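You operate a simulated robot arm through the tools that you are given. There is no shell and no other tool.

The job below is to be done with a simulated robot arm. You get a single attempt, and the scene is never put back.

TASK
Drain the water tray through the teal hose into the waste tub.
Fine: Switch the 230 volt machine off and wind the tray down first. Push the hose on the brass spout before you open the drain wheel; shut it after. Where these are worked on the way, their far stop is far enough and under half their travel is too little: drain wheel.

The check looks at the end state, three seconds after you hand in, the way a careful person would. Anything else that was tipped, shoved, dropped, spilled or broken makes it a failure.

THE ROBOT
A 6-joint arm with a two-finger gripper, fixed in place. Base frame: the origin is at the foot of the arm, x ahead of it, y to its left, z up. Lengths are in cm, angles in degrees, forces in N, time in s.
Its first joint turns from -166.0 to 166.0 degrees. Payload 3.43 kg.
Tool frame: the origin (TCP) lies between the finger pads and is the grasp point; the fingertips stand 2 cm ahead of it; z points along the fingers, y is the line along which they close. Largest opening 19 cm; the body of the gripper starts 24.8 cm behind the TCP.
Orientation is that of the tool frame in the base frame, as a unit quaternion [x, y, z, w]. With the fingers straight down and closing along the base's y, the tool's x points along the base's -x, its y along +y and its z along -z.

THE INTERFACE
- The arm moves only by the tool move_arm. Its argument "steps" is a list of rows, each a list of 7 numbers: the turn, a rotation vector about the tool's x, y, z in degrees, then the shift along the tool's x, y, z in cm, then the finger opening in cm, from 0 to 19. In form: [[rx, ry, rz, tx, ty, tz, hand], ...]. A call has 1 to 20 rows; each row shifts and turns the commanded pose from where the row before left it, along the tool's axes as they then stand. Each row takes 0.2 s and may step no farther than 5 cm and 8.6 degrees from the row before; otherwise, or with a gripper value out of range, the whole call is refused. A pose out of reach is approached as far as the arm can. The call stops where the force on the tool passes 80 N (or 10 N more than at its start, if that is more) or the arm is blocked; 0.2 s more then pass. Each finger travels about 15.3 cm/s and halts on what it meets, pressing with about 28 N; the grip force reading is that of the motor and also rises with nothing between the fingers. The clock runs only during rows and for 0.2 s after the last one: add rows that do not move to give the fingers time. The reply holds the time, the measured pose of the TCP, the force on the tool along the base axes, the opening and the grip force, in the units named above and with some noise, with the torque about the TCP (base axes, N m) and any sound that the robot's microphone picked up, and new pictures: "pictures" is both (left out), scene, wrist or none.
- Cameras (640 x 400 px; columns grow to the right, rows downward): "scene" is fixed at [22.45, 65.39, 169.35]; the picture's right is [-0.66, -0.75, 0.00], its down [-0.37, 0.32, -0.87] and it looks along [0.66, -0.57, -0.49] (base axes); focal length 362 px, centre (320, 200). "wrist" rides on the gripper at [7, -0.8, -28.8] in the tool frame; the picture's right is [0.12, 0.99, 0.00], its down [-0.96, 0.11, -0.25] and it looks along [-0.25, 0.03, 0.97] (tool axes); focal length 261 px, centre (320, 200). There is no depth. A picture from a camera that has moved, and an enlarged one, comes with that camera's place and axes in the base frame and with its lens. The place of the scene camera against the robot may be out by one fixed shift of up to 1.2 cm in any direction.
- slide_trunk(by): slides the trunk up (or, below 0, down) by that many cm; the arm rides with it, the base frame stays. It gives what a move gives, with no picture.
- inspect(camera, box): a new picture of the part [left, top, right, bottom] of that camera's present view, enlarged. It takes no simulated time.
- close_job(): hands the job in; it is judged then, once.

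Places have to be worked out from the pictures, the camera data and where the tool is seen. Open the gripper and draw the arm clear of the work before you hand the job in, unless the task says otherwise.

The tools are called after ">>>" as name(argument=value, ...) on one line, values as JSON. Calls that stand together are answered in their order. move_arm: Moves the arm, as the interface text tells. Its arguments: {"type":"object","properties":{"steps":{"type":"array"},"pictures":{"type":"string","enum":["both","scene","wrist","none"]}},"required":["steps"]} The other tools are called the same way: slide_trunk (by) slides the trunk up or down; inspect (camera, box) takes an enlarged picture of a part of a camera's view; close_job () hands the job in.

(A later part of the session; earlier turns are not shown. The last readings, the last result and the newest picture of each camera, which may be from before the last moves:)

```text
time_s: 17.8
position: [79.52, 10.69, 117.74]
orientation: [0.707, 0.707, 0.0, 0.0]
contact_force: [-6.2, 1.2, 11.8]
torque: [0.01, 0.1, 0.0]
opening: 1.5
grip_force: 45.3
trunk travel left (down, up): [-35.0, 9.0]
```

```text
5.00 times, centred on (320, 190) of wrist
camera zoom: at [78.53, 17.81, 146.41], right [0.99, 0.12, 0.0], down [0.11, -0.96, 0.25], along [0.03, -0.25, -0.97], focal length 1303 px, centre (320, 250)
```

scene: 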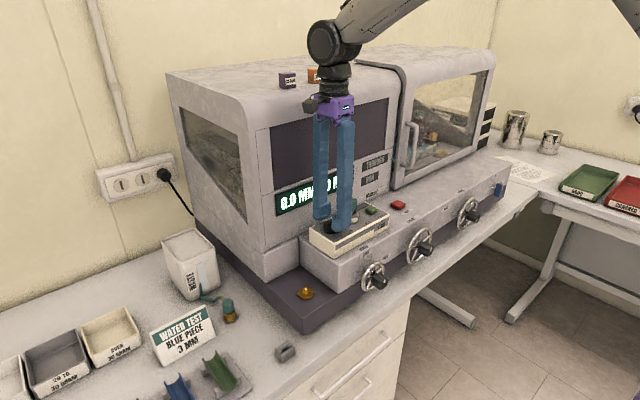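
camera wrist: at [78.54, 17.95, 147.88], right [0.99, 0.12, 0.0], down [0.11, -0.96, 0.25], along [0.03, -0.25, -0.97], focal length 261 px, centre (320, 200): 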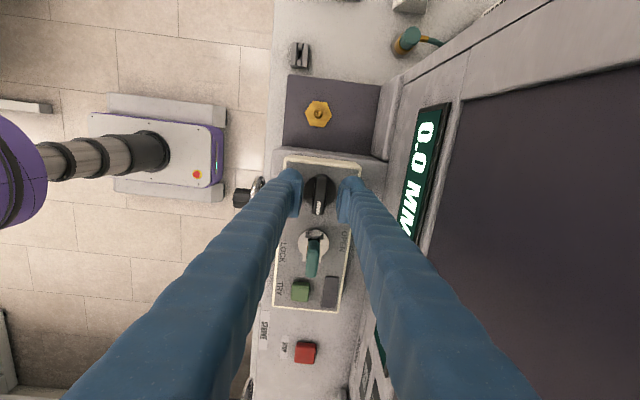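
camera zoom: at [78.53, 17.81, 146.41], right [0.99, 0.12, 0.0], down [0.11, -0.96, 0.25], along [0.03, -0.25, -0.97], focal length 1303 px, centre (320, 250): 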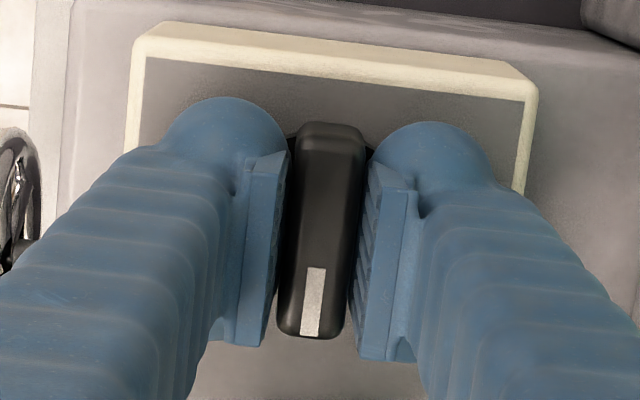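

Gripped (opening 1.5 cm). I ease up 0.15 cm to relieve the contact and turn the knob counter-clockwise (seen from above) by 45°, then check.

>>> move_arm(steps=[[0, 0, 0, 0, 0, -0.15, 0.5], [0, 0, -5, 0, 0, 0, 0.5], [0, 0, -5, 0, 0, 0, 0.5], [0, 0, -5, 0, 0, 0, 0.5], [0, 0, -5, 0, 0, 0, 0.5], [0, 0, -5, 0, 0, 0, 0.5], [0, 0, -5, 0, 0, 0, 0.5], [0, 0, -5, 0, 0, 0, 0.5], [0, 0, -5, 0, 0, 0, 0.5], [0, 0, -5, 0, 0, 0, 0.5]], pictures="scene")

>>> inspect(camera="scene", box=[300, 190, 370, 250])

>>> inspect(camera="wrist", box=[250, 150, 390, 250])

```text
time_s: 20.0
position: [79.51, 10.57, 117.84]
orientation: [0.382, 0.924, -0.001, -0.001]
contact_force: [-17.0, 7.0, -26.0]
torque: [0.12, 0.18, -0.05]
opening: 1.51
grip_force: 45.2
trunk travel left (down, up): [-35.0, 9.0]
```

scene: 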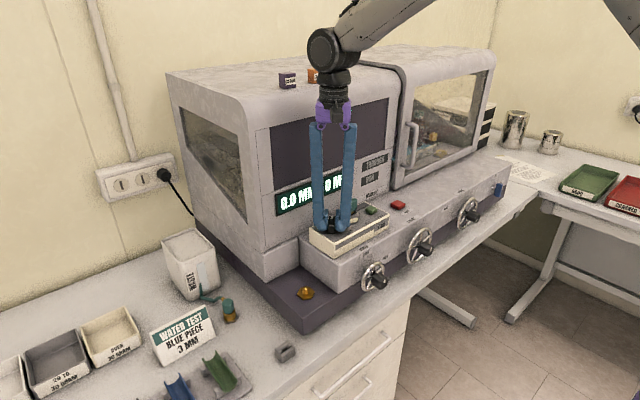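

```text
6.67 times, centred on (335, 220) of scene
camera zoom: at [22.45, 65.39, 169.35], right [-0.66, -0.75, 0.0], down [-0.37, 0.32, -0.87], along [0.66, -0.57, -0.49], focal length 2411 px, centre (220, 67)
```

zoom: 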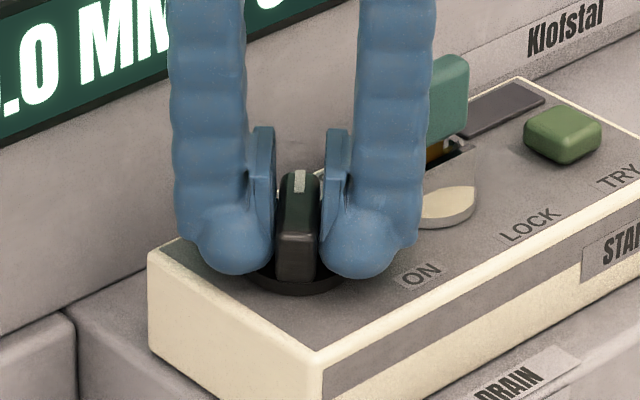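

```text
4.00 times, centred on (320, 200) of wrist
camera zoom: at [73.95, 15.16, 146.47], right [0.62, 0.79, 0.0], down [0.76, -0.6, 0.24], along [0.19, -0.15, -0.97], focal length 1043 px, centre (320, 200)
```

zoom: 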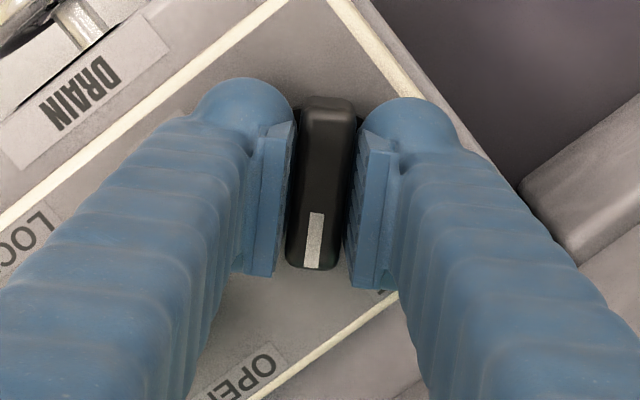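

The bar is turning with the hand. I continue the remaining 45° toward OFF, easing the small upward pull.

>>> move_arm(steps=[[0, 0, -5, 0, 0, 0.08, 0.5], [0, 0, -5, 0, 0, 0, 0.5], [0, 0, -5, 0, 0, 0, 0.5], [0, 0, -5, 0, 0, 0, 0.5], [0, 0, -5, 0, 0, 0, 0.5], [0, 0, -5, 0, 0, 0, 0.5], [0, 0, -5, 0, 0, 0, 0.5], [0, 0, -5, 0, 0, 0, 0.5], [0, 0, -5, 0, 0, 0, 0.5]], pictures="scene")

>>> inspect(camera="scene", box=[300, 190, 370, 250])

>>> inspect(camera="wrist", box=[250, 150, 390, 250])

```text
time_s: 22.0
position: [79.55, 10.65, 117.74]
orientation: [0.001, 1.0, 0.001, -0.001]
contact_force: [-10.5, 10.7, -16.9]
torque: [0.05, -0.17, -0.1]
opening: 1.49
grip_force: 44.5
trunk travel left (down, up): [-35.0, 9.0]
```

scene: 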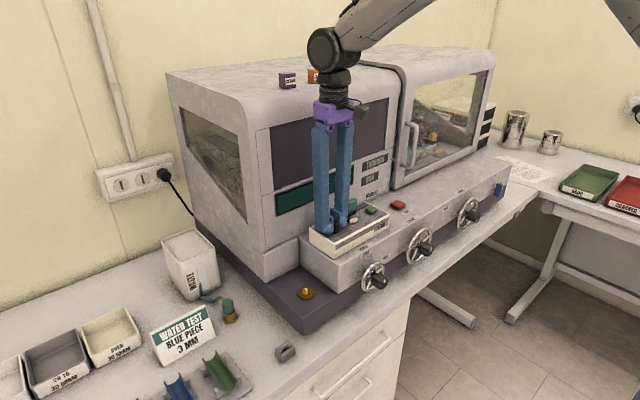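

```text
6.67 times, centred on (335, 220) of scene
camera zoom: at [22.45, 65.39, 169.35], right [-0.66, -0.75, 0.0], down [-0.37, 0.32, -0.87], along [0.66, -0.57, -0.49], focal length 2411 px, centre (220, 67)
```

zoom: 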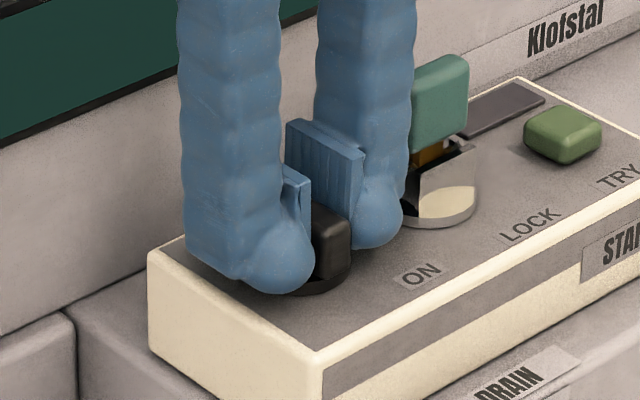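

```text
4.00 times, centred on (320, 200) of wrist
camera zoom: at [72.44, 9.96, 146.49], right [-0.12, 0.99, 0.0], down [0.96, 0.12, 0.25], along [0.24, 0.03, -0.97], focal length 1043 px, centre (320, 200)
```

zoom: 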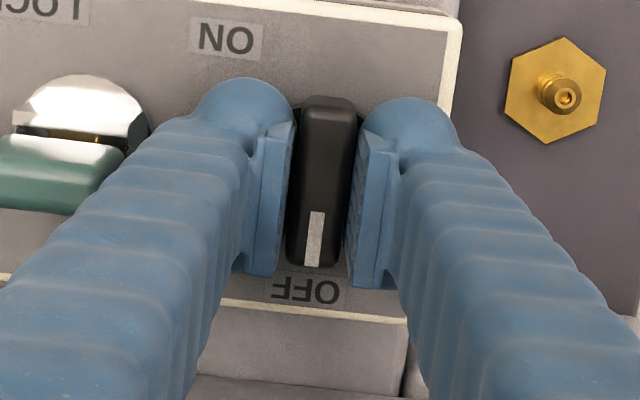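

The display went dark and the white line points at OFF. I release slightly (2.5 cm, to stay clear of the key) and lift straight up.

>>> move_arm(steps=[[0, 0, 0, 0, 0, 0, 1.6], [0, 0, 0, 0, 0, 0, 2.5], [0, 0, 0, 0, 0, 0, 2.5], [0, 0, 0, 0, 0, -1.5, 2.5], [0, 0, 0, 0, 0, -3, 2.5], [0, 0, 0, 0, 0, -4, 2.5], [0, 0, 0, 0, 0, -4, 2.5], [0, 0, 0, 0, 0, -4, 2.5]], pictures="wrist")

>>> inspect(camera="scene", box=[280, 180, 400, 260])

```text
time_s: 23.8
position: [79.54, 10.57, 134.26]
orientation: [0.001, 1.0, 0.001, 0.0]
contact_force: [-0.8, 0.3, 0.6]
torque: [0.0, -0.07, -0.01]
opening: 2.54
grip_force: 0.0
trunk travel left (down, up): [-35.0, 9.0]
camera wrist: at [72.33, 9.82, 163.03], right [-0.12, 0.99, 0.0], down [0.96, 0.11, 0.25], along [0.25, 0.03, -0.97], focal length 261 px, centre (320, 200)
```

wrist: 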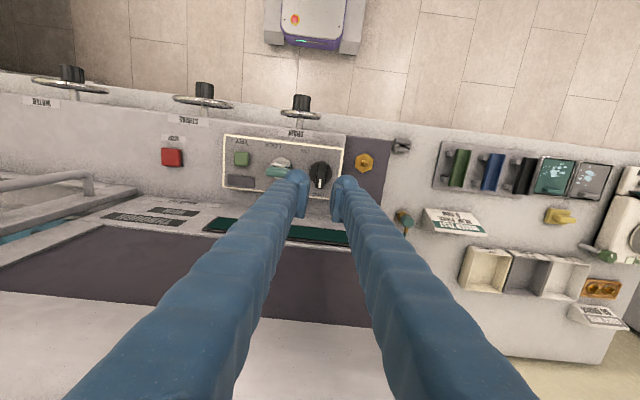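

```text
5.00 times, centred on (340, 220) of scene
camera zoom: at [22.45, 65.39, 169.35], right [-0.66, -0.75, 0.0], down [-0.37, 0.32, -0.87], along [0.66, -0.57, -0.49], focal length 1808 px, centre (220, 100)
```

zoom: 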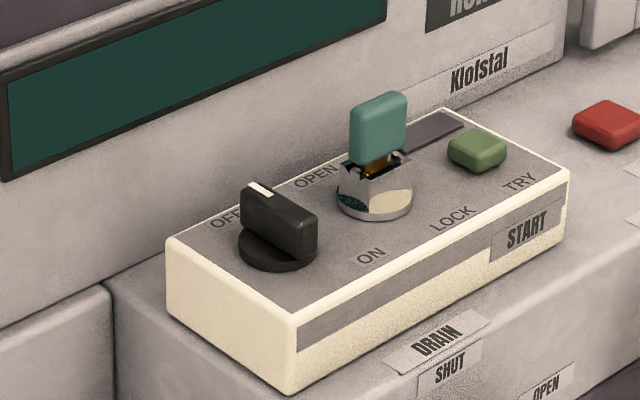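

The machine is off: dark display, knob at OFF. Now I travel to above the WATER wheel (estimated (66, -39, 104)) for a closer look.

>>> move_arm(steps=[[0, 0, 0, 1.36, -4.55, 0, 6], [0, 0, 0, 1.36, -4.55, 0, 8], [0, 0, 0, 1.36, -4.55, 0, 8], [0, 0, 0, 1.36, -4.55, 0, 8], [0, 0, 0, 1.36, -4.55, 0, 8], [0, 0, 0, 1.36, -4.55, 0, 8], [0, 0, 0, 1.36, -4.55, 0, 8], [0, 0, 0, 1.36, -4.55, 0, 8], [0, 0, 0, 1.36, -4.55, 0, 8], [0, 0, 0, 1.36, -4.55, 0, 8], [0, 0, 0, 1.36, -4.55, 0, 8], [0, 0, 0, 0, 0, 0, 8]], pictures="both")

>>> inspect(camera="wrist", box=[240, 120, 400, 220])

>>> inspect(camera="wrist", box=[300, 180, 640, 400])

```text
time_s: 26.4
position: [64.44, -40.06, 134.28]
orientation: [0.001, 1.0, 0.0, -0.001]
contact_force: [0.4, 0.6, -1.1]
torque: [0.0, 0.01, -0.01]
opening: 7.98
grip_force: 0.3
trunk travel left (down, up): [-35.0, 9.0]
camera wrist: at [57.32, -40.73, 162.82], right [-0.12, 0.99, 0.0], down [0.96, 0.12, 0.25], along [0.24, 0.03, -0.97], focal length 261 px, centre (320, 200)
```

scene: 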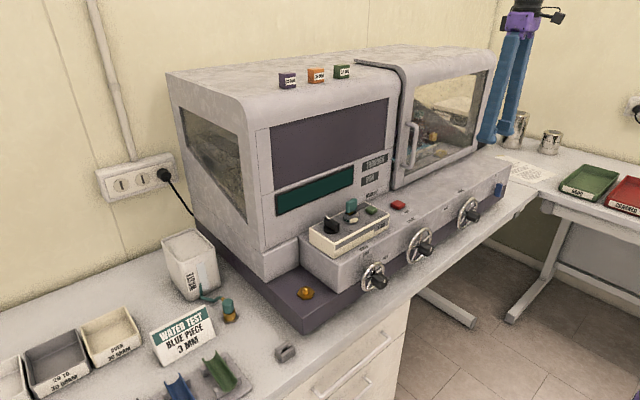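
wrist: 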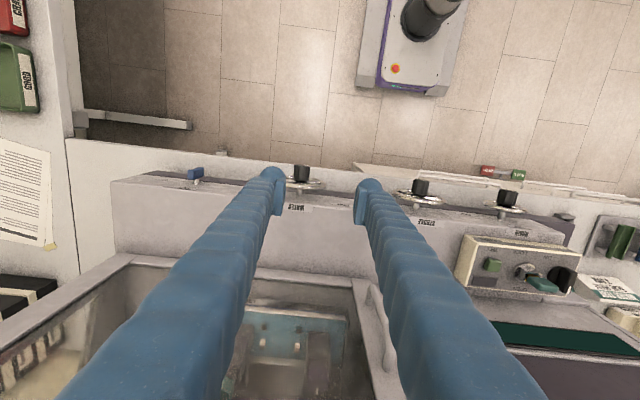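

```text
4.00 times, centred on (320, 170) of wrist
camera zoom: at [57.32, -40.73, 162.82], right [-0.12, 0.99, 0.0], down [0.96, 0.12, 0.25], along [0.24, 0.03, -0.97], focal length 1043 px, centre (320, 320)
```

zoom: 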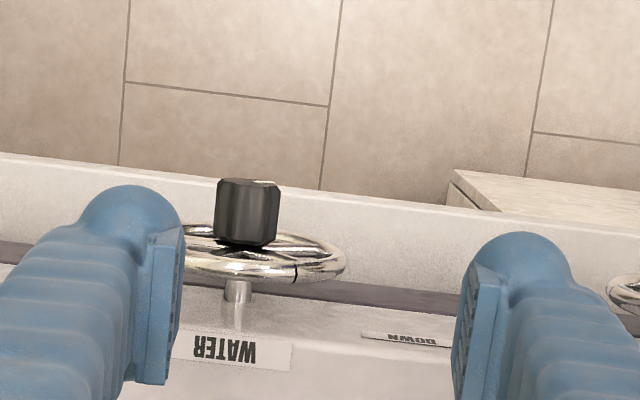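

```text
1.82 times, centred on (470, 290) of wrist
camera zoom: at [57.32, -40.73, 162.82], right [-0.12, 0.99, 0.0], down [0.96, 0.12, 0.25], along [0.24, 0.03, -0.97], focal length 474 px, centre (47, 36)
```

zoom: 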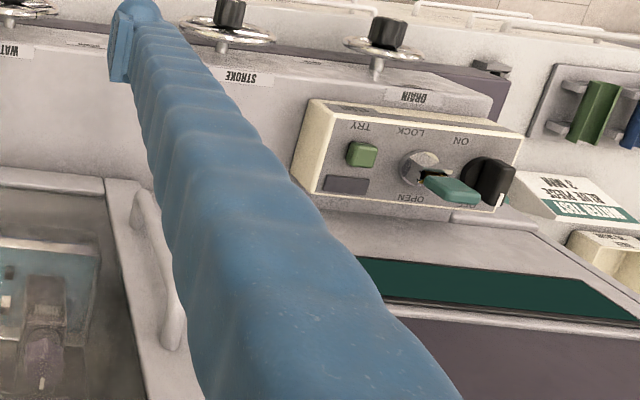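

The WATER hub axis triangulates to about (66.7, -43.9, 102.5). Before turning it I look at the tray inside the hood from here for later comparison.

>>> inspect(camera="wrist", box=[200, 270, 400, 400])

>>> inspect(camera="scene", box=[395, 60, 495, 190])

>>> inspect(camera="scene", box=[450, 185, 500, 235])

```text
3.08 times, centred on (300, 335) of wrist
camera zoom: at [57.32, -40.73, 162.82], right [-0.12, 0.99, 0.0], down [0.96, 0.12, 0.25], along [0.24, 0.03, -0.97], focal length 802 px, centre (382, -215)
```

zoom: 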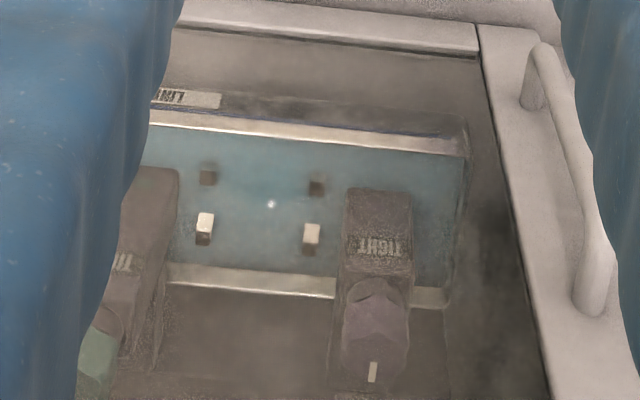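

```text
3.08 times, centred on (445, 125) of scene
camera zoom: at [22.45, 65.39, 169.35], right [-0.66, -0.75, 0.0], down [-0.37, 0.32, -0.87], along [0.66, -0.57, -0.49], focal length 1113 px, centre (-65, 431)
```

zoom: 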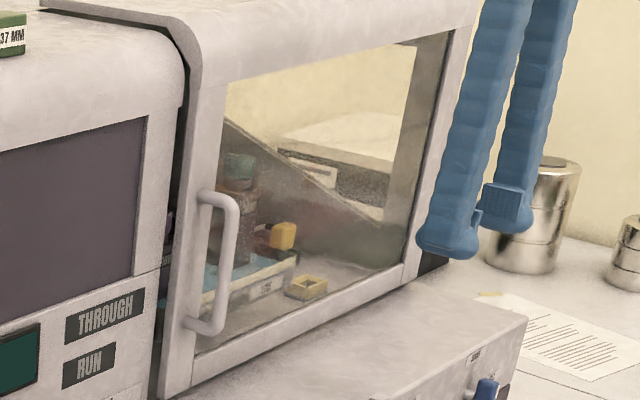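

```text
8.00 times, centred on (475, 210) of scene
camera zoom: at [22.45, 65.39, 169.35], right [-0.66, -0.75, 0.0], down [-0.37, 0.32, -0.87], along [0.66, -0.57, -0.49], focal length 2894 px, centre (-920, 120)
```

zoom: 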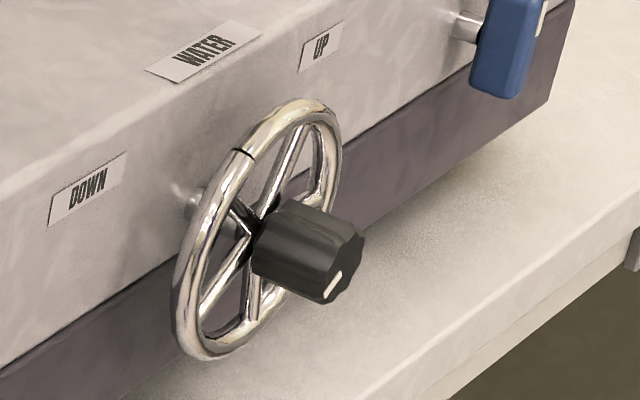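

The WATER pointer looks like ~7:30 and there's a mark on the rim, so I want a proper frontal view of this wheel. I tilt the tool and back away in front of it.

>>> move_arm(steps=[[0, -7.5, 0, 0, 0, 0, 19], [0, -7.5, 0, 0, 0, 0, 19], [0, -7.5, 0, 0, 0, 0, 19], [0, -7.5, 0, 0, 0, 0, 19], [0, -7.5, 0, 0, 0, 0, 19], [0, -7.5, 0, 0, 0, 0, 19], [0, -7.5, 0, 0, 0, 0, 19], [0, 0, 0, 3.64, -1.2, -1.34, 19], [0, 0, 0, 3.64, -1.2, -1.34, 19], [0, 0, 0, 3.64, -1.2, -1.34, 19], [0, 0, 0, 3.64, -1.2, -1.34, 19], [0, 0, 0, 3.64, -1.2, -1.34, 19], [0, 0, 0, 0, 0, 0, 19]], pictures="wrist")

>>> inspect(camera="wrist", box=[260, 60, 420, 160])

>>> inspect(camera="wrist", box=[240, 140, 400, 240])

```text
time_s: 29.2
position: [48.06, -45.59, 123.86]
orientation: [0.0, 0.897, 0.0, 0.442]
contact_force: [-0.1, -0.7, -0.7]
torque: [0.03, -0.03, 0.04]
opening: 19.0
grip_force: 0.1
trunk travel left (down, up): [-35.0, 9.0]
camera wrist: at [20.89, -46.33, 135.77], right [-0.07, 0.99, -0.09], down [0.39, 0.12, 0.91], along [0.92, 0.03, -0.4], focal length 261 px, centre (320, 200)
```

wrist: 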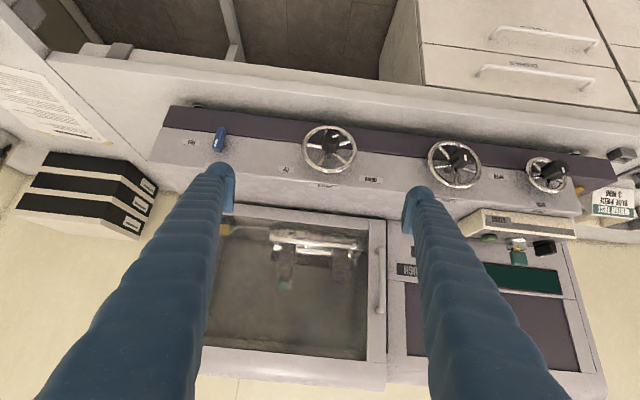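

```text
4.00 times, centred on (340, 110) of wrist
camera zoom: at [20.89, -46.33, 135.77], right [-0.07, 0.99, -0.09], down [0.39, 0.12, 0.91], along [0.92, 0.03, -0.4], focal length 1043 px, centre (240, 560)
```

zoom: 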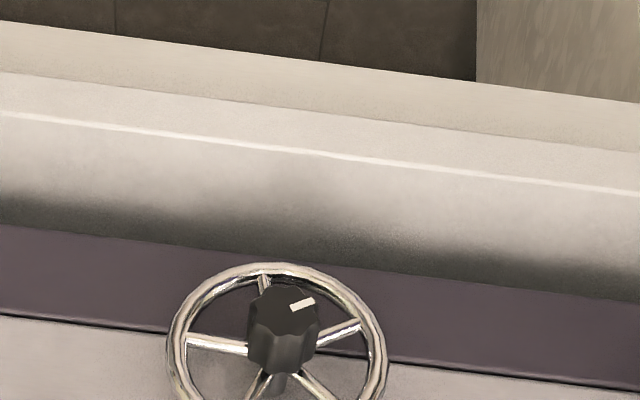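

```text
4.00 times, centred on (320, 190) of wrist
camera zoom: at [20.89, -46.33, 135.77], right [-0.07, 0.99, -0.09], down [0.39, 0.12, 0.91], along [0.92, 0.03, -0.4], focal length 1043 px, centre (320, 240)
```

zoom: 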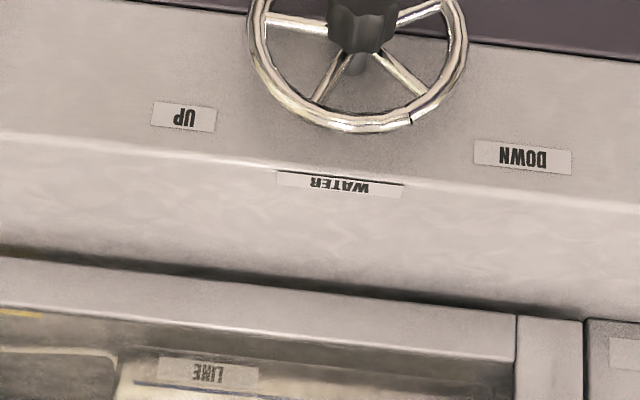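

Labels UP/DOWN are symmetric about the WATER wheel (±64°), so they indicate turning direction: counter-clockwise (operator's view) should lower the tray. I zoom on the other wheels and the blue lever from here for reference.

>>> inspect(camera="wrist", box=[170, 105, 290, 185])

>>> inspect(camera="wrist", box=[410, 110, 600, 230])

>>> inspect(camera="wrist", box=[200, 200, 400, 350])

```text
5.00 times, centred on (230, 145) of wrist
camera zoom: at [20.89, -46.33, 135.77], right [-0.07, 0.99, -0.09], down [0.39, 0.12, 0.91], along [0.92, 0.03, -0.4], focal length 1303 px, centre (770, 475)
```

zoom: 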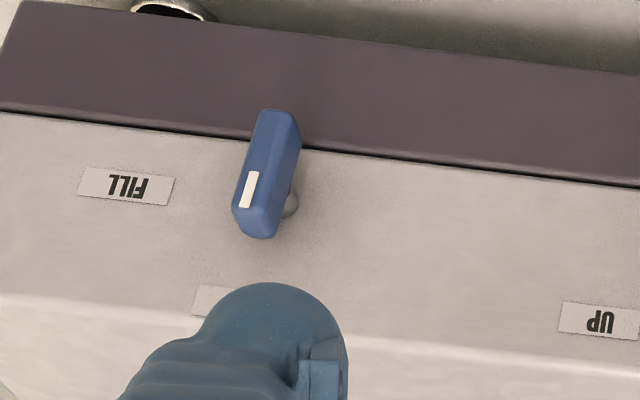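

```text
3.33 times, centred on (505, 170) of wrist
camera zoom: at [20.89, -46.33, 135.77], right [-0.07, 0.99, -0.09], down [0.39, 0.12, 0.91], along [0.92, 0.03, -0.4], focal length 869 px, centre (-297, 300)
```

zoom: 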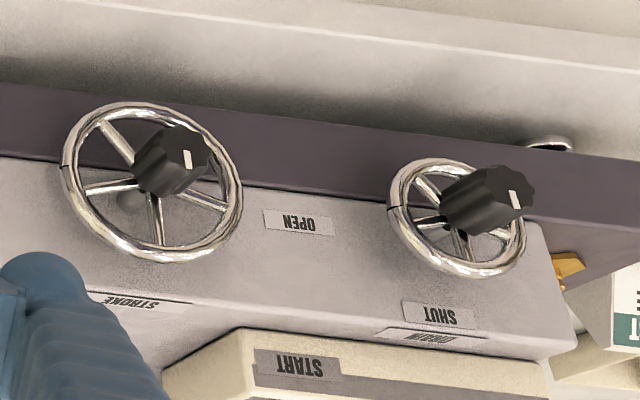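

```text
2.67 times, centred on (300, 275) of wrist
camera zoom: at [20.89, -46.33, 135.77], right [-0.07, 0.99, -0.09], down [0.39, 0.12, 0.91], along [0.92, 0.03, -0.4], focal length 695 px, centre (373, 0)
```

zoom: 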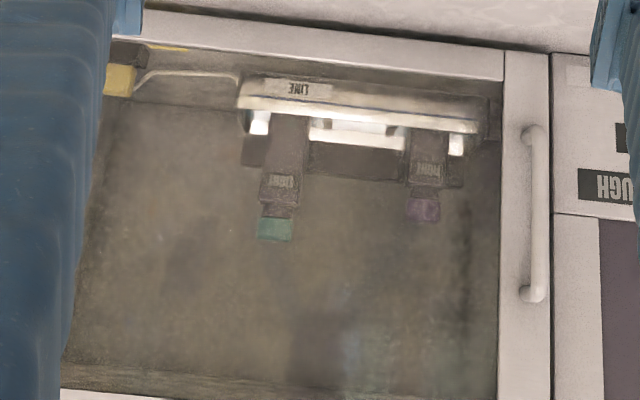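

The rim seams confirm it: DRAIN and STROKE sit at 0° while WATER is turned ~235° clockwise, so winding down is counter-clockwise. I'll approach the WATER hub horizontally: move in front of it and level the tool.

>>> move_arm(steps=[[0, 0, 0, 2.07, 0.34, 3.84, 16], [0, 0, 0, 2.07, 0.34, 3.84, 13], [0, 0, 0, 2.07, 0.34, 3.84, 10], [0, 0, 0, 2.07, 0.34, 3.84, 8], [0, 0, 0, 2.07, 0.34, 3.84, 7], [0, -7.5, 0, 0, 0, 0, 7], [0, -7.5, 0, 0, 0, 0, 7], [0, -7.5, 0, 0, 0, 0, 7], [0, -7.5, 0, 0, 0, 0, 7], [0, -7.5, 0, 0, 0, 0, 7], [0, 0, 0, 0, 0, 0, 7]], pictures="both")

>>> inspect(camera="wrist", box=[240, 140, 400, 240])

>>> inspect(camera="scene", box=[420, 150, 560, 250])

```text
time_s: 31.6
position: [62.33, -60.02, 114.66]
orientation: [0.0, 0.709, 0.011, 0.706]
contact_force: [-0.9, 0.6, -0.7]
torque: [0.01, -0.06, 0.08]
opening: 7.0
grip_force: 0.0
out of reach, approached as far as the arm can: row 4, 5, 6, 7, 8, 9, 10
trunk travel left (down, up): [-35.0, 9.0]
camera wrist: at [33.42, -61.1, 107.63], right [-0.01, 0.99, -0.1], down [-0.24, 0.09, 0.97], along [0.97, 0.04, 0.24], focal length 261 px, centre (320, 200)
```

scene: 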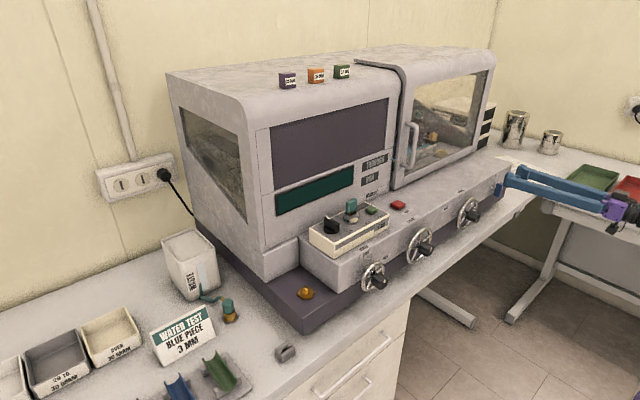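
wrist: 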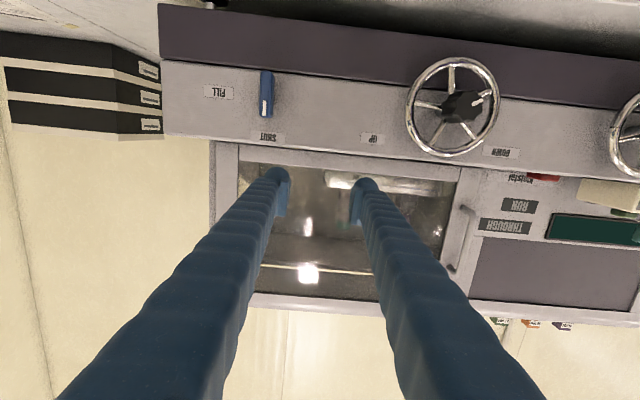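

```text
4.00 times, centred on (320, 190) of wrist
camera zoom: at [33.42, -61.1, 107.63], right [-0.01, 0.99, -0.1], down [-0.24, 0.09, 0.97], along [0.97, 0.04, 0.24], focal length 1043 px, centre (320, 240)
```

zoom: 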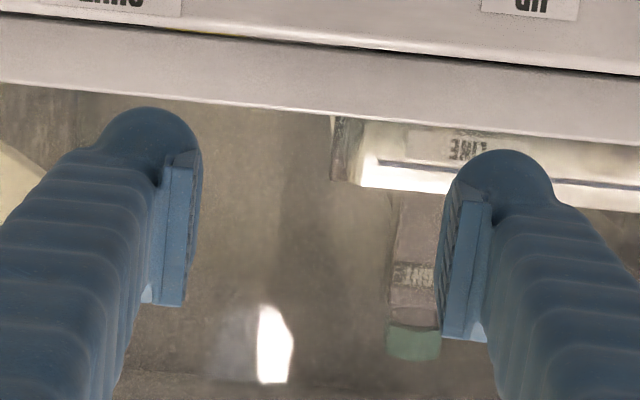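

```text
4.00 times, centred on (490, 200) of scene
camera zoom: at [22.45, 65.39, 169.35], right [-0.66, -0.75, 0.0], down [-0.37, 0.32, -0.87], along [0.66, -0.57, -0.49], focal length 1447 px, centre (-360, 200)
```

zoom: 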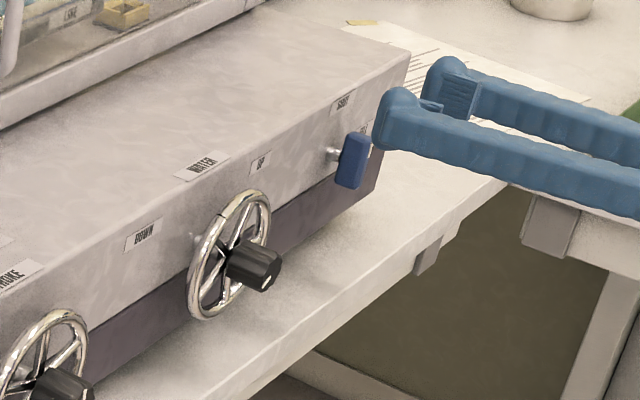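

The horizontal approach is out of reach here, and the arm ended at (62.3, -60, 114.7) near the lever without contact. I'll rise, return to tool-down, and instead grip the hub from above and roll the hand about the x axis.

>>> move_arm(steps=[[0, 0, 0, -4.5, 0, -1, 7], [0, 0, 0, -4.5, 0, -1, 7], [0, 0, 0, -4.5, 0, -1, 7], [0, 0, 0, -4.5, 0, -1, 7], [0, 7.5, 0, 0, 0, 0, 7], [0, 7.5, 0, 0, 0, 0, 7], [0, 7.5, 0, 0, 0, 0, 7], [0, 7.5, 0, 0, 0, 0, 7], [0, 7.5, 0, 0, 0, 0, 7], [0, 7.5, 0, 0, 0, 0, 7], [0, 7.5, 0, 0, 0, 0, 7], [0, 7.5, 0, 0, 0, 0, 7], [0, 7.5, 0, 0, 0, 0, 7], [0, 7.5, 0, 0, 0, 0, 7], [0, 7.5, 0, 0, 0, 0, 7], [0, 7.5, 0, 0, 0, 0, 7], [0, 0, 0, 0, 0, 0, 7]], pictures="wrist")

```text
time_s: 35.2
position: [58.04, -60.02, 132.76]
orientation: [0.001, 1.0, 0.0, 0.0]
contact_force: [-0.5, -0.4, -0.3]
torque: [-0.07, -0.1, -0.03]
opening: 7.02
grip_force: 0.1
trunk travel left (down, up): [-35.0, 9.0]
camera wrist: at [51.0, -60.68, 161.36], right [-0.12, 0.99, 0.0], down [0.96, 0.11, 0.25], along [0.25, 0.03, -0.97], focal length 261 px, centre (320, 200)
```

wrist: 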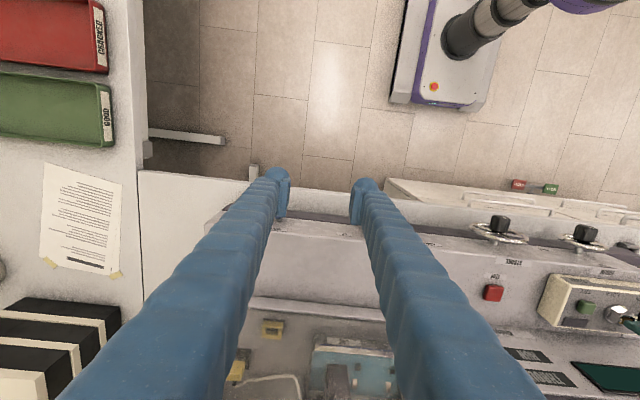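

Back to tool-down safely. I move over the WATER hub (TCP to about (65.8, -43.9, 118)) and check alignment in the pictures.

>>> move_arm(steps=[[0, 0, 0, -1.56, 3.22, 0, 7], [0, 0, 0, -1.56, 3.22, 0, 7], [0, 0, 0, -1.56, 3.22, 3.7, 7], [0, 0, 0, -1.56, 3.22, 3.7, 7], [0, 0, 0, -1.56, 3.22, 3.7, 7], [0, 0, 0, 0, 0, 3.7, 7], [0, 0, 0, 0, 0, 0, 7]], pictures="both")

>>> inspect(camera="wrist", box=[250, 120, 390, 220])

>>> inspect(camera="scene", box=[420, 140, 540, 240])

```text
refused: row 3 steps farther than a row can; nothing moved
```

```text
4.00 times, centred on (320, 170) of wrist
camera zoom: at [51.0, -60.68, 161.36], right [-0.12, 0.99, 0.0], down [0.96, 0.11, 0.25], along [0.25, 0.03, -0.97], focal length 1043 px, centre (320, 320)
```

zoom: 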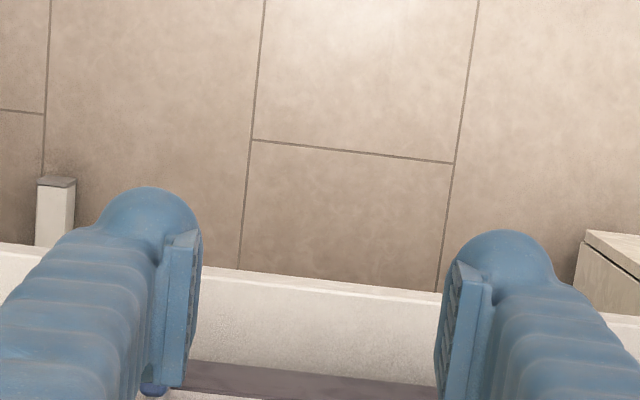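

```text
4.00 times, centred on (480, 190) of scene
camera zoom: at [22.45, 65.39, 169.35], right [-0.66, -0.75, 0.0], down [-0.37, 0.32, -0.87], along [0.66, -0.57, -0.49], focal length 1447 px, centre (-320, 240)
```

zoom: 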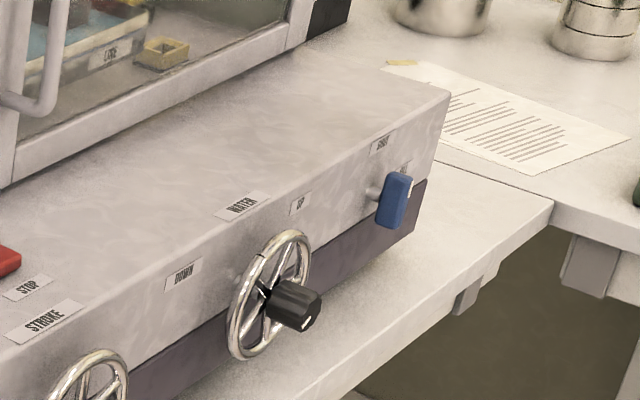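

One row stepped slightly too far, so nothing moved. I split the same path into smaller rows: lateral first, then straight down.

>>> move_arm(steps=[[0, 0, 0, -1.56, 3.22, 0, 7], [0, 0, 0, -1.56, 3.22, 0, 7], [0, 0, 0, -1.56, 3.22, 0, 7], [0, 0, 0, -1.56, 3.22, 0, 7], [0, 0, 0, -1.56, 3.22, 0, 7], [0, 0, 0, 0, 0, 3.7, 7], [0, 0, 0, 0, 0, 3.7, 7], [0, 0, 0, 0, 0, 3.7, 7], [0, 0, 0, 0, 0, 3.7, 7], [0, 0, 0, 0, 0, 0, 7]], pictures="both")

>>> inspect(camera="wrist", box=[250, 120, 390, 220])

>>> inspect(camera="scene", box=[420, 140, 540, 240])

```text
time_s: 37.4
position: [65.98, -43.77, 118.12]
orientation: [-0.001, 1.0, 0.0, 0.001]
contact_force: [-0.2, 0.1, 0.1]
torque: [0.0, -0.05, 0.0]
opening: 7.0
grip_force: 0.1
trunk travel left (down, up): [-35.0, 9.0]
camera wrist: at [58.79, -44.48, 146.75], right [-0.12, 0.99, 0.0], down [0.96, 0.11, 0.25], along [0.25, 0.03, -0.97], focal length 261 px, centre (320, 200)
```

scene: 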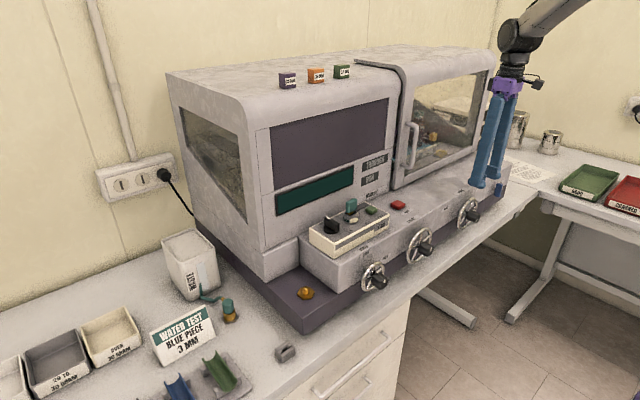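
wrist: 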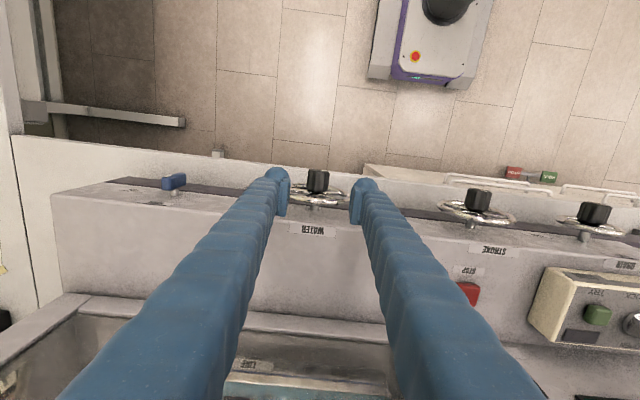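

```text
4.00 times, centred on (320, 170) of wrist
camera zoom: at [58.79, -44.48, 146.75], right [-0.12, 0.99, 0.0], down [0.96, 0.11, 0.25], along [0.25, 0.03, -0.97], focal length 1043 px, centre (320, 320)
```

zoom: 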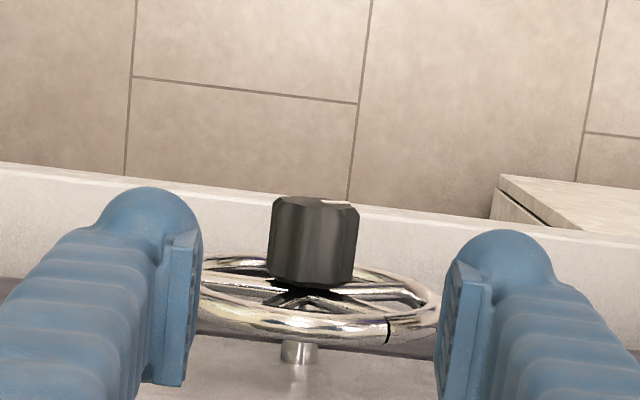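

```text
4.00 times, centred on (480, 190) of scene
camera zoom: at [22.45, 65.39, 169.35], right [-0.66, -0.75, 0.0], down [-0.37, 0.32, -0.87], along [0.66, -0.57, -0.49], focal length 1447 px, centre (-320, 240)
```

zoom: 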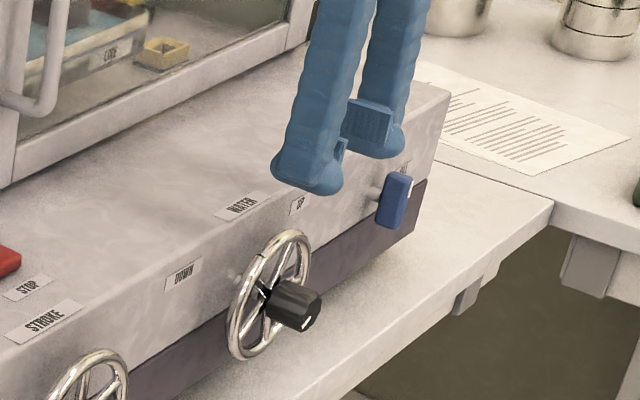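

Hub axis confirmed at y≈-43.9, z≈102.6, spanning x≈64.5–68.2, with the rim just behind it. I roll the hand 30° toward -y, line up on the hub axis and slide down to it with the fingers straddling it.

>>> move_arm(steps=[[-7.5, 0, 0, 0.25, 0, 0, 6.5], [-7.5, 0, 0, 0, 0, 0, 6.5], [-7.5, 0, 0, 0, 0, 0, 6.5], [-7.5, 0, 0, 0, 0, 0, 6.5], [0, 0, 0, 0, -3.87, -0.79, 6.5], [0, 0, 0, 0, -3.87, -0.79, 6.5], [0, 0, 0, 0, 0, 4, 6.5], [0, 0, 0, 0, 0, 4, 6.5], [0, 0, 0, 0, 0, 0, 6.5]], pictures="both")

>>> inspect(camera="wrist", box=[250, 130, 390, 230])

>>> inspect(camera="scene", box=[420, 140, 540, 240])

```text
time_s: 39.4
position: [66.07, -47.51, 108.4]
orientation: [0.0, 0.966, 0.258, 0.0]
contact_force: [0.2, -0.1, 0.0]
torque: [0.07, -0.06, -0.01]
opening: 6.51
grip_force: 0.1
trunk travel left (down, up): [-35.0, 9.0]
camera wrist: at [58.85, -62.42, 132.78], right [-0.12, 0.86, 0.5], down [0.96, -0.02, 0.27], along [0.25, 0.51, -0.82], focal length 261 px, centre (320, 200)
```

scene: 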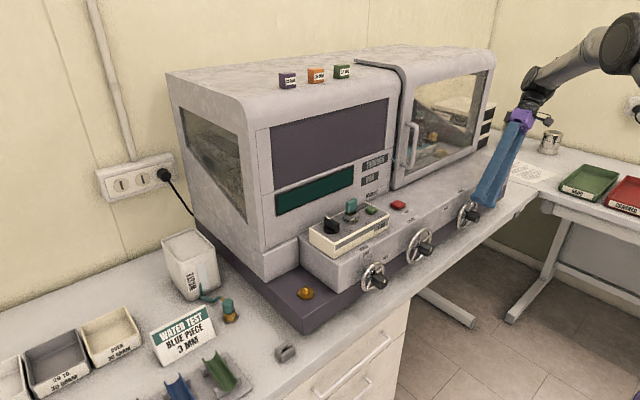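
wrist: 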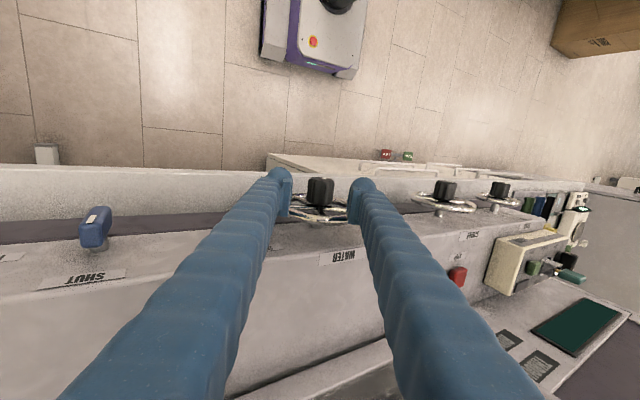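

```text
4.00 times, centred on (320, 180) of wrist
camera zoom: at [58.85, -62.42, 132.78], right [-0.12, 0.86, 0.5], down [0.96, -0.02, 0.27], along [0.25, 0.51, -0.82], focal length 1043 px, centre (320, 280)
```

zoom: 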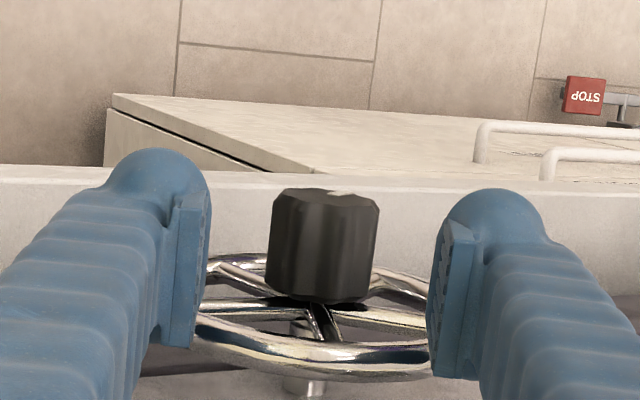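

```text
4.00 times, centred on (480, 190) of scene
camera zoom: at [22.45, 65.39, 169.35], right [-0.66, -0.75, 0.0], down [-0.37, 0.32, -0.87], along [0.66, -0.57, -0.49], focal length 1447 px, centre (-320, 240)
```

zoom: 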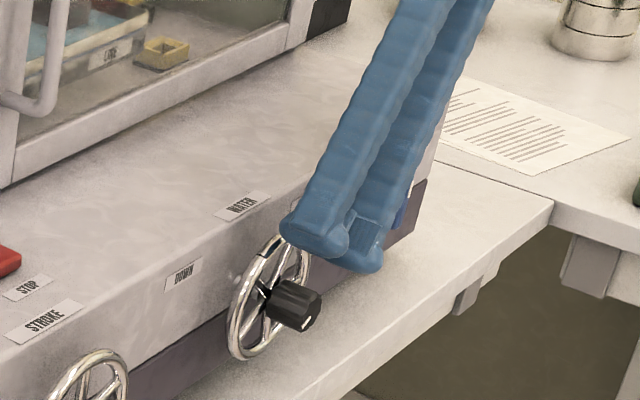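

Alignment looks good, but I shift 0.5 cm away from the rim, slide the last 7 cm onto the hub, and close.

>>> move_arm(steps=[[0, 0, 0, 0.5, 0, 0, 6.5], [0, 0, 0, 0, 0, 2.5, 6.5], [0, 0, 0, 0, 0, 2.5, 6.5], [0, 0, 0, 0, 0, 1.9, 6.5], [0, 0, 0, 0, 0, 0, 6.5], [0, 0, 0, 0, 0, 0, 5], [0, 0, 0, 0, 0, 0, 3], [0, 0, 0, 0, 0, 0, 2.5], [0, 0, 0, 0, 0, 0, 2.5]], pictures="wrist")

>>> inspect(camera="wrist", box=[250, 130, 390, 230])

>>> inspect(camera="scene", box=[430, 160, 510, 240])

```text
time_s: 41.4
position: [65.41, -43.8, 102.3]
orientation: [0.0, 0.966, 0.259, 0.0]
contact_force: [3.3, 8.3, 2.7]
torque: [-0.12, -0.41, 0.59]
opening: 3.28
grip_force: 44.9
trunk travel left (down, up): [-35.0, 9.0]
camera wrist: at [58.25, -58.73, 126.69], right [-0.12, 0.86, 0.5], down [0.96, -0.02, 0.27], along [0.25, 0.51, -0.82], focal length 261 px, centre (320, 200)
```

wrist: 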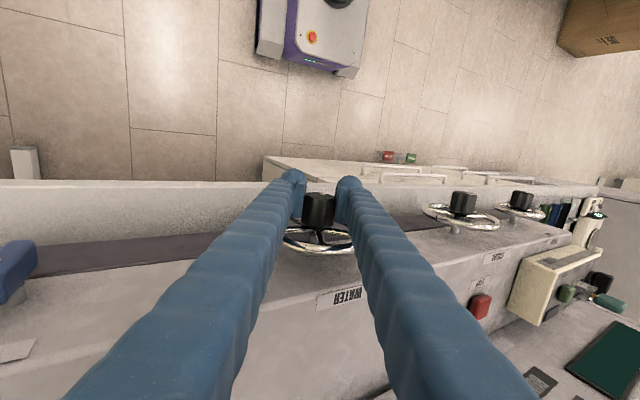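

```text
4.00 times, centred on (320, 180) of wrist
camera zoom: at [58.25, -58.73, 126.69], right [-0.12, 0.86, 0.5], down [0.96, -0.02, 0.27], along [0.25, 0.51, -0.82], focal length 1043 px, centre (320, 280)
```

zoom: 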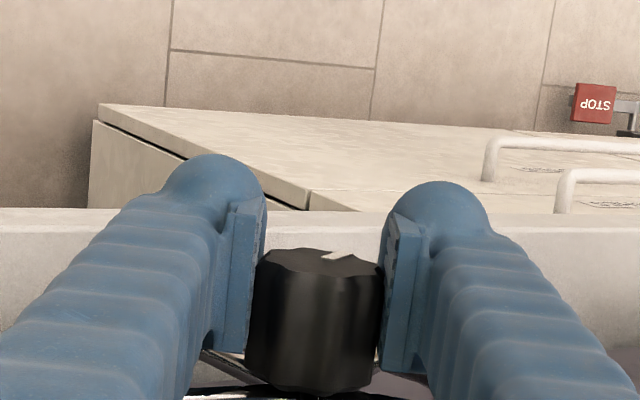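

```text
5.00 times, centred on (470, 200) of scene
camera zoom: at [22.45, 65.39, 169.35], right [-0.66, -0.75, 0.0], down [-0.37, 0.32, -0.87], along [0.66, -0.57, -0.49], focal length 1808 px, centre (-430, 200)
```

zoom: 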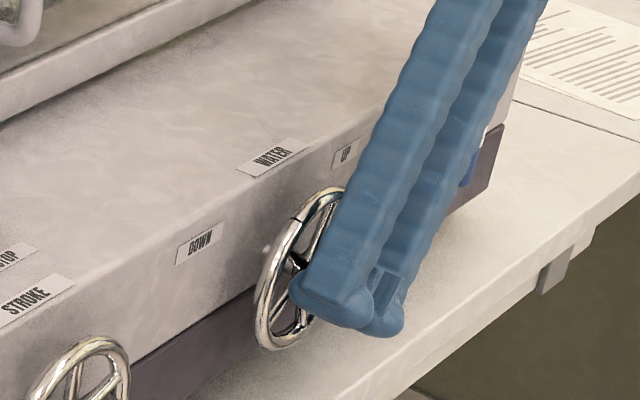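

Hub gripped (3.3 cm). I now roll the hand +40° about the tool x (counter-clockwise for the operator), watching the force and pointer.

>>> move_arm(steps=[[5, 0, 0, 0, 0, 0, 2.5], [5, 0, 0, 0, 0, 0, 2.5], [5, 0, 0, 0, 0, 0, 2.5], [5, 0, 0, 0, 0, 0, 2.5], [5, 0, 0, 0, 0, 0, 2.5], [5, 0, 0, 0, 0, 0, 2.5], [5, 0, 0, 0, 0, 0, 2.5], [5, 0, 0, 0, 0, 0, 2.5]], pictures="wrist")

>>> inspect(camera="wrist", box=[250, 130, 390, 230])

>>> inspect(camera="scene", box=[430, 160, 510, 240])

>>> inspect(camera="scene", box=[395, 60, 495, 190])

```text
time_s: 43.2
position: [65.37, -44.1, 102.17]
orientation: [0.0, 0.996, -0.087, -0.001]
contact_force: [-1.7, -16.4, -4.3]
torque: [-0.05, 1.34, -0.33]
opening: 3.31
grip_force: 45.2
trunk travel left (down, up): [-35.0, 9.0]
camera wrist: at [58.29, -39.79, 130.7], right [-0.12, 0.98, -0.17], down [0.96, 0.16, 0.22], along [0.24, -0.14, -0.96], focal length 261 px, centre (320, 200)
```

wrist: 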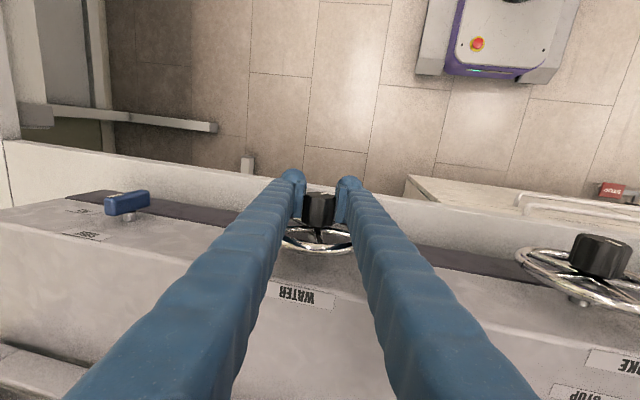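

```text
4.00 times, centred on (320, 180) of wrist
camera zoom: at [58.29, -39.79, 130.7], right [-0.12, 0.98, -0.17], down [0.96, 0.16, 0.22], along [0.24, -0.14, -0.96], focal length 1043 px, centre (320, 280)
```

zoom: 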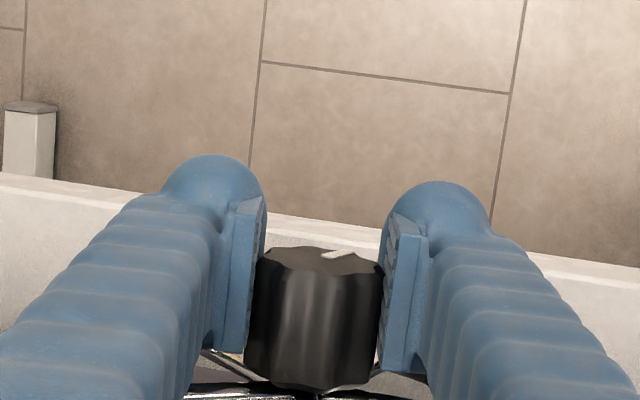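

```text
5.00 times, centred on (470, 200) of scene
camera zoom: at [22.45, 65.39, 169.35], right [-0.66, -0.75, 0.0], down [-0.37, 0.32, -0.87], along [0.66, -0.57, -0.49], focal length 1808 px, centre (-430, 200)
```

zoom: 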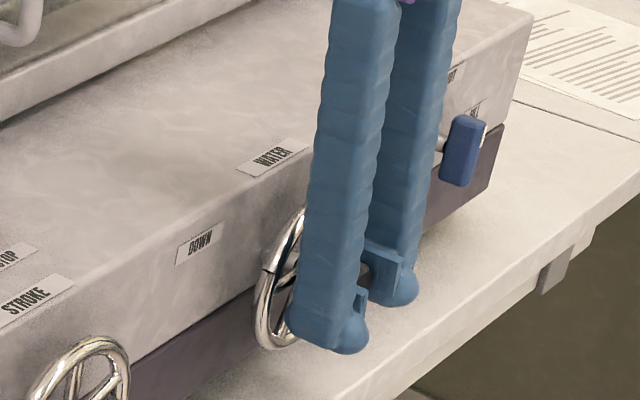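

```text
3.08 times, centred on (445, 125) of scene
camera zoom: at [22.45, 65.39, 169.35], right [-0.66, -0.75, 0.0], down [-0.37, 0.32, -0.87], along [0.66, -0.57, -0.49], focal length 1113 px, centre (-65, 431)
```

zoom: 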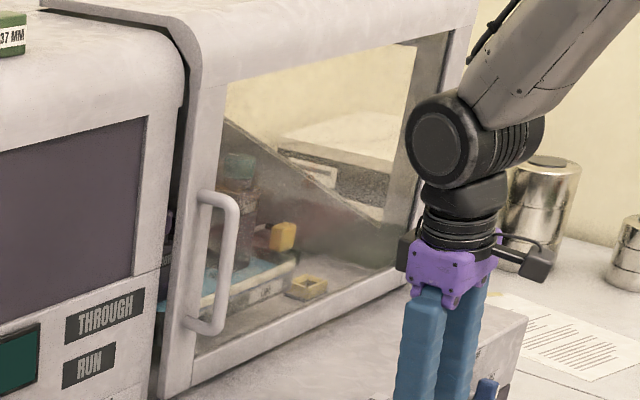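

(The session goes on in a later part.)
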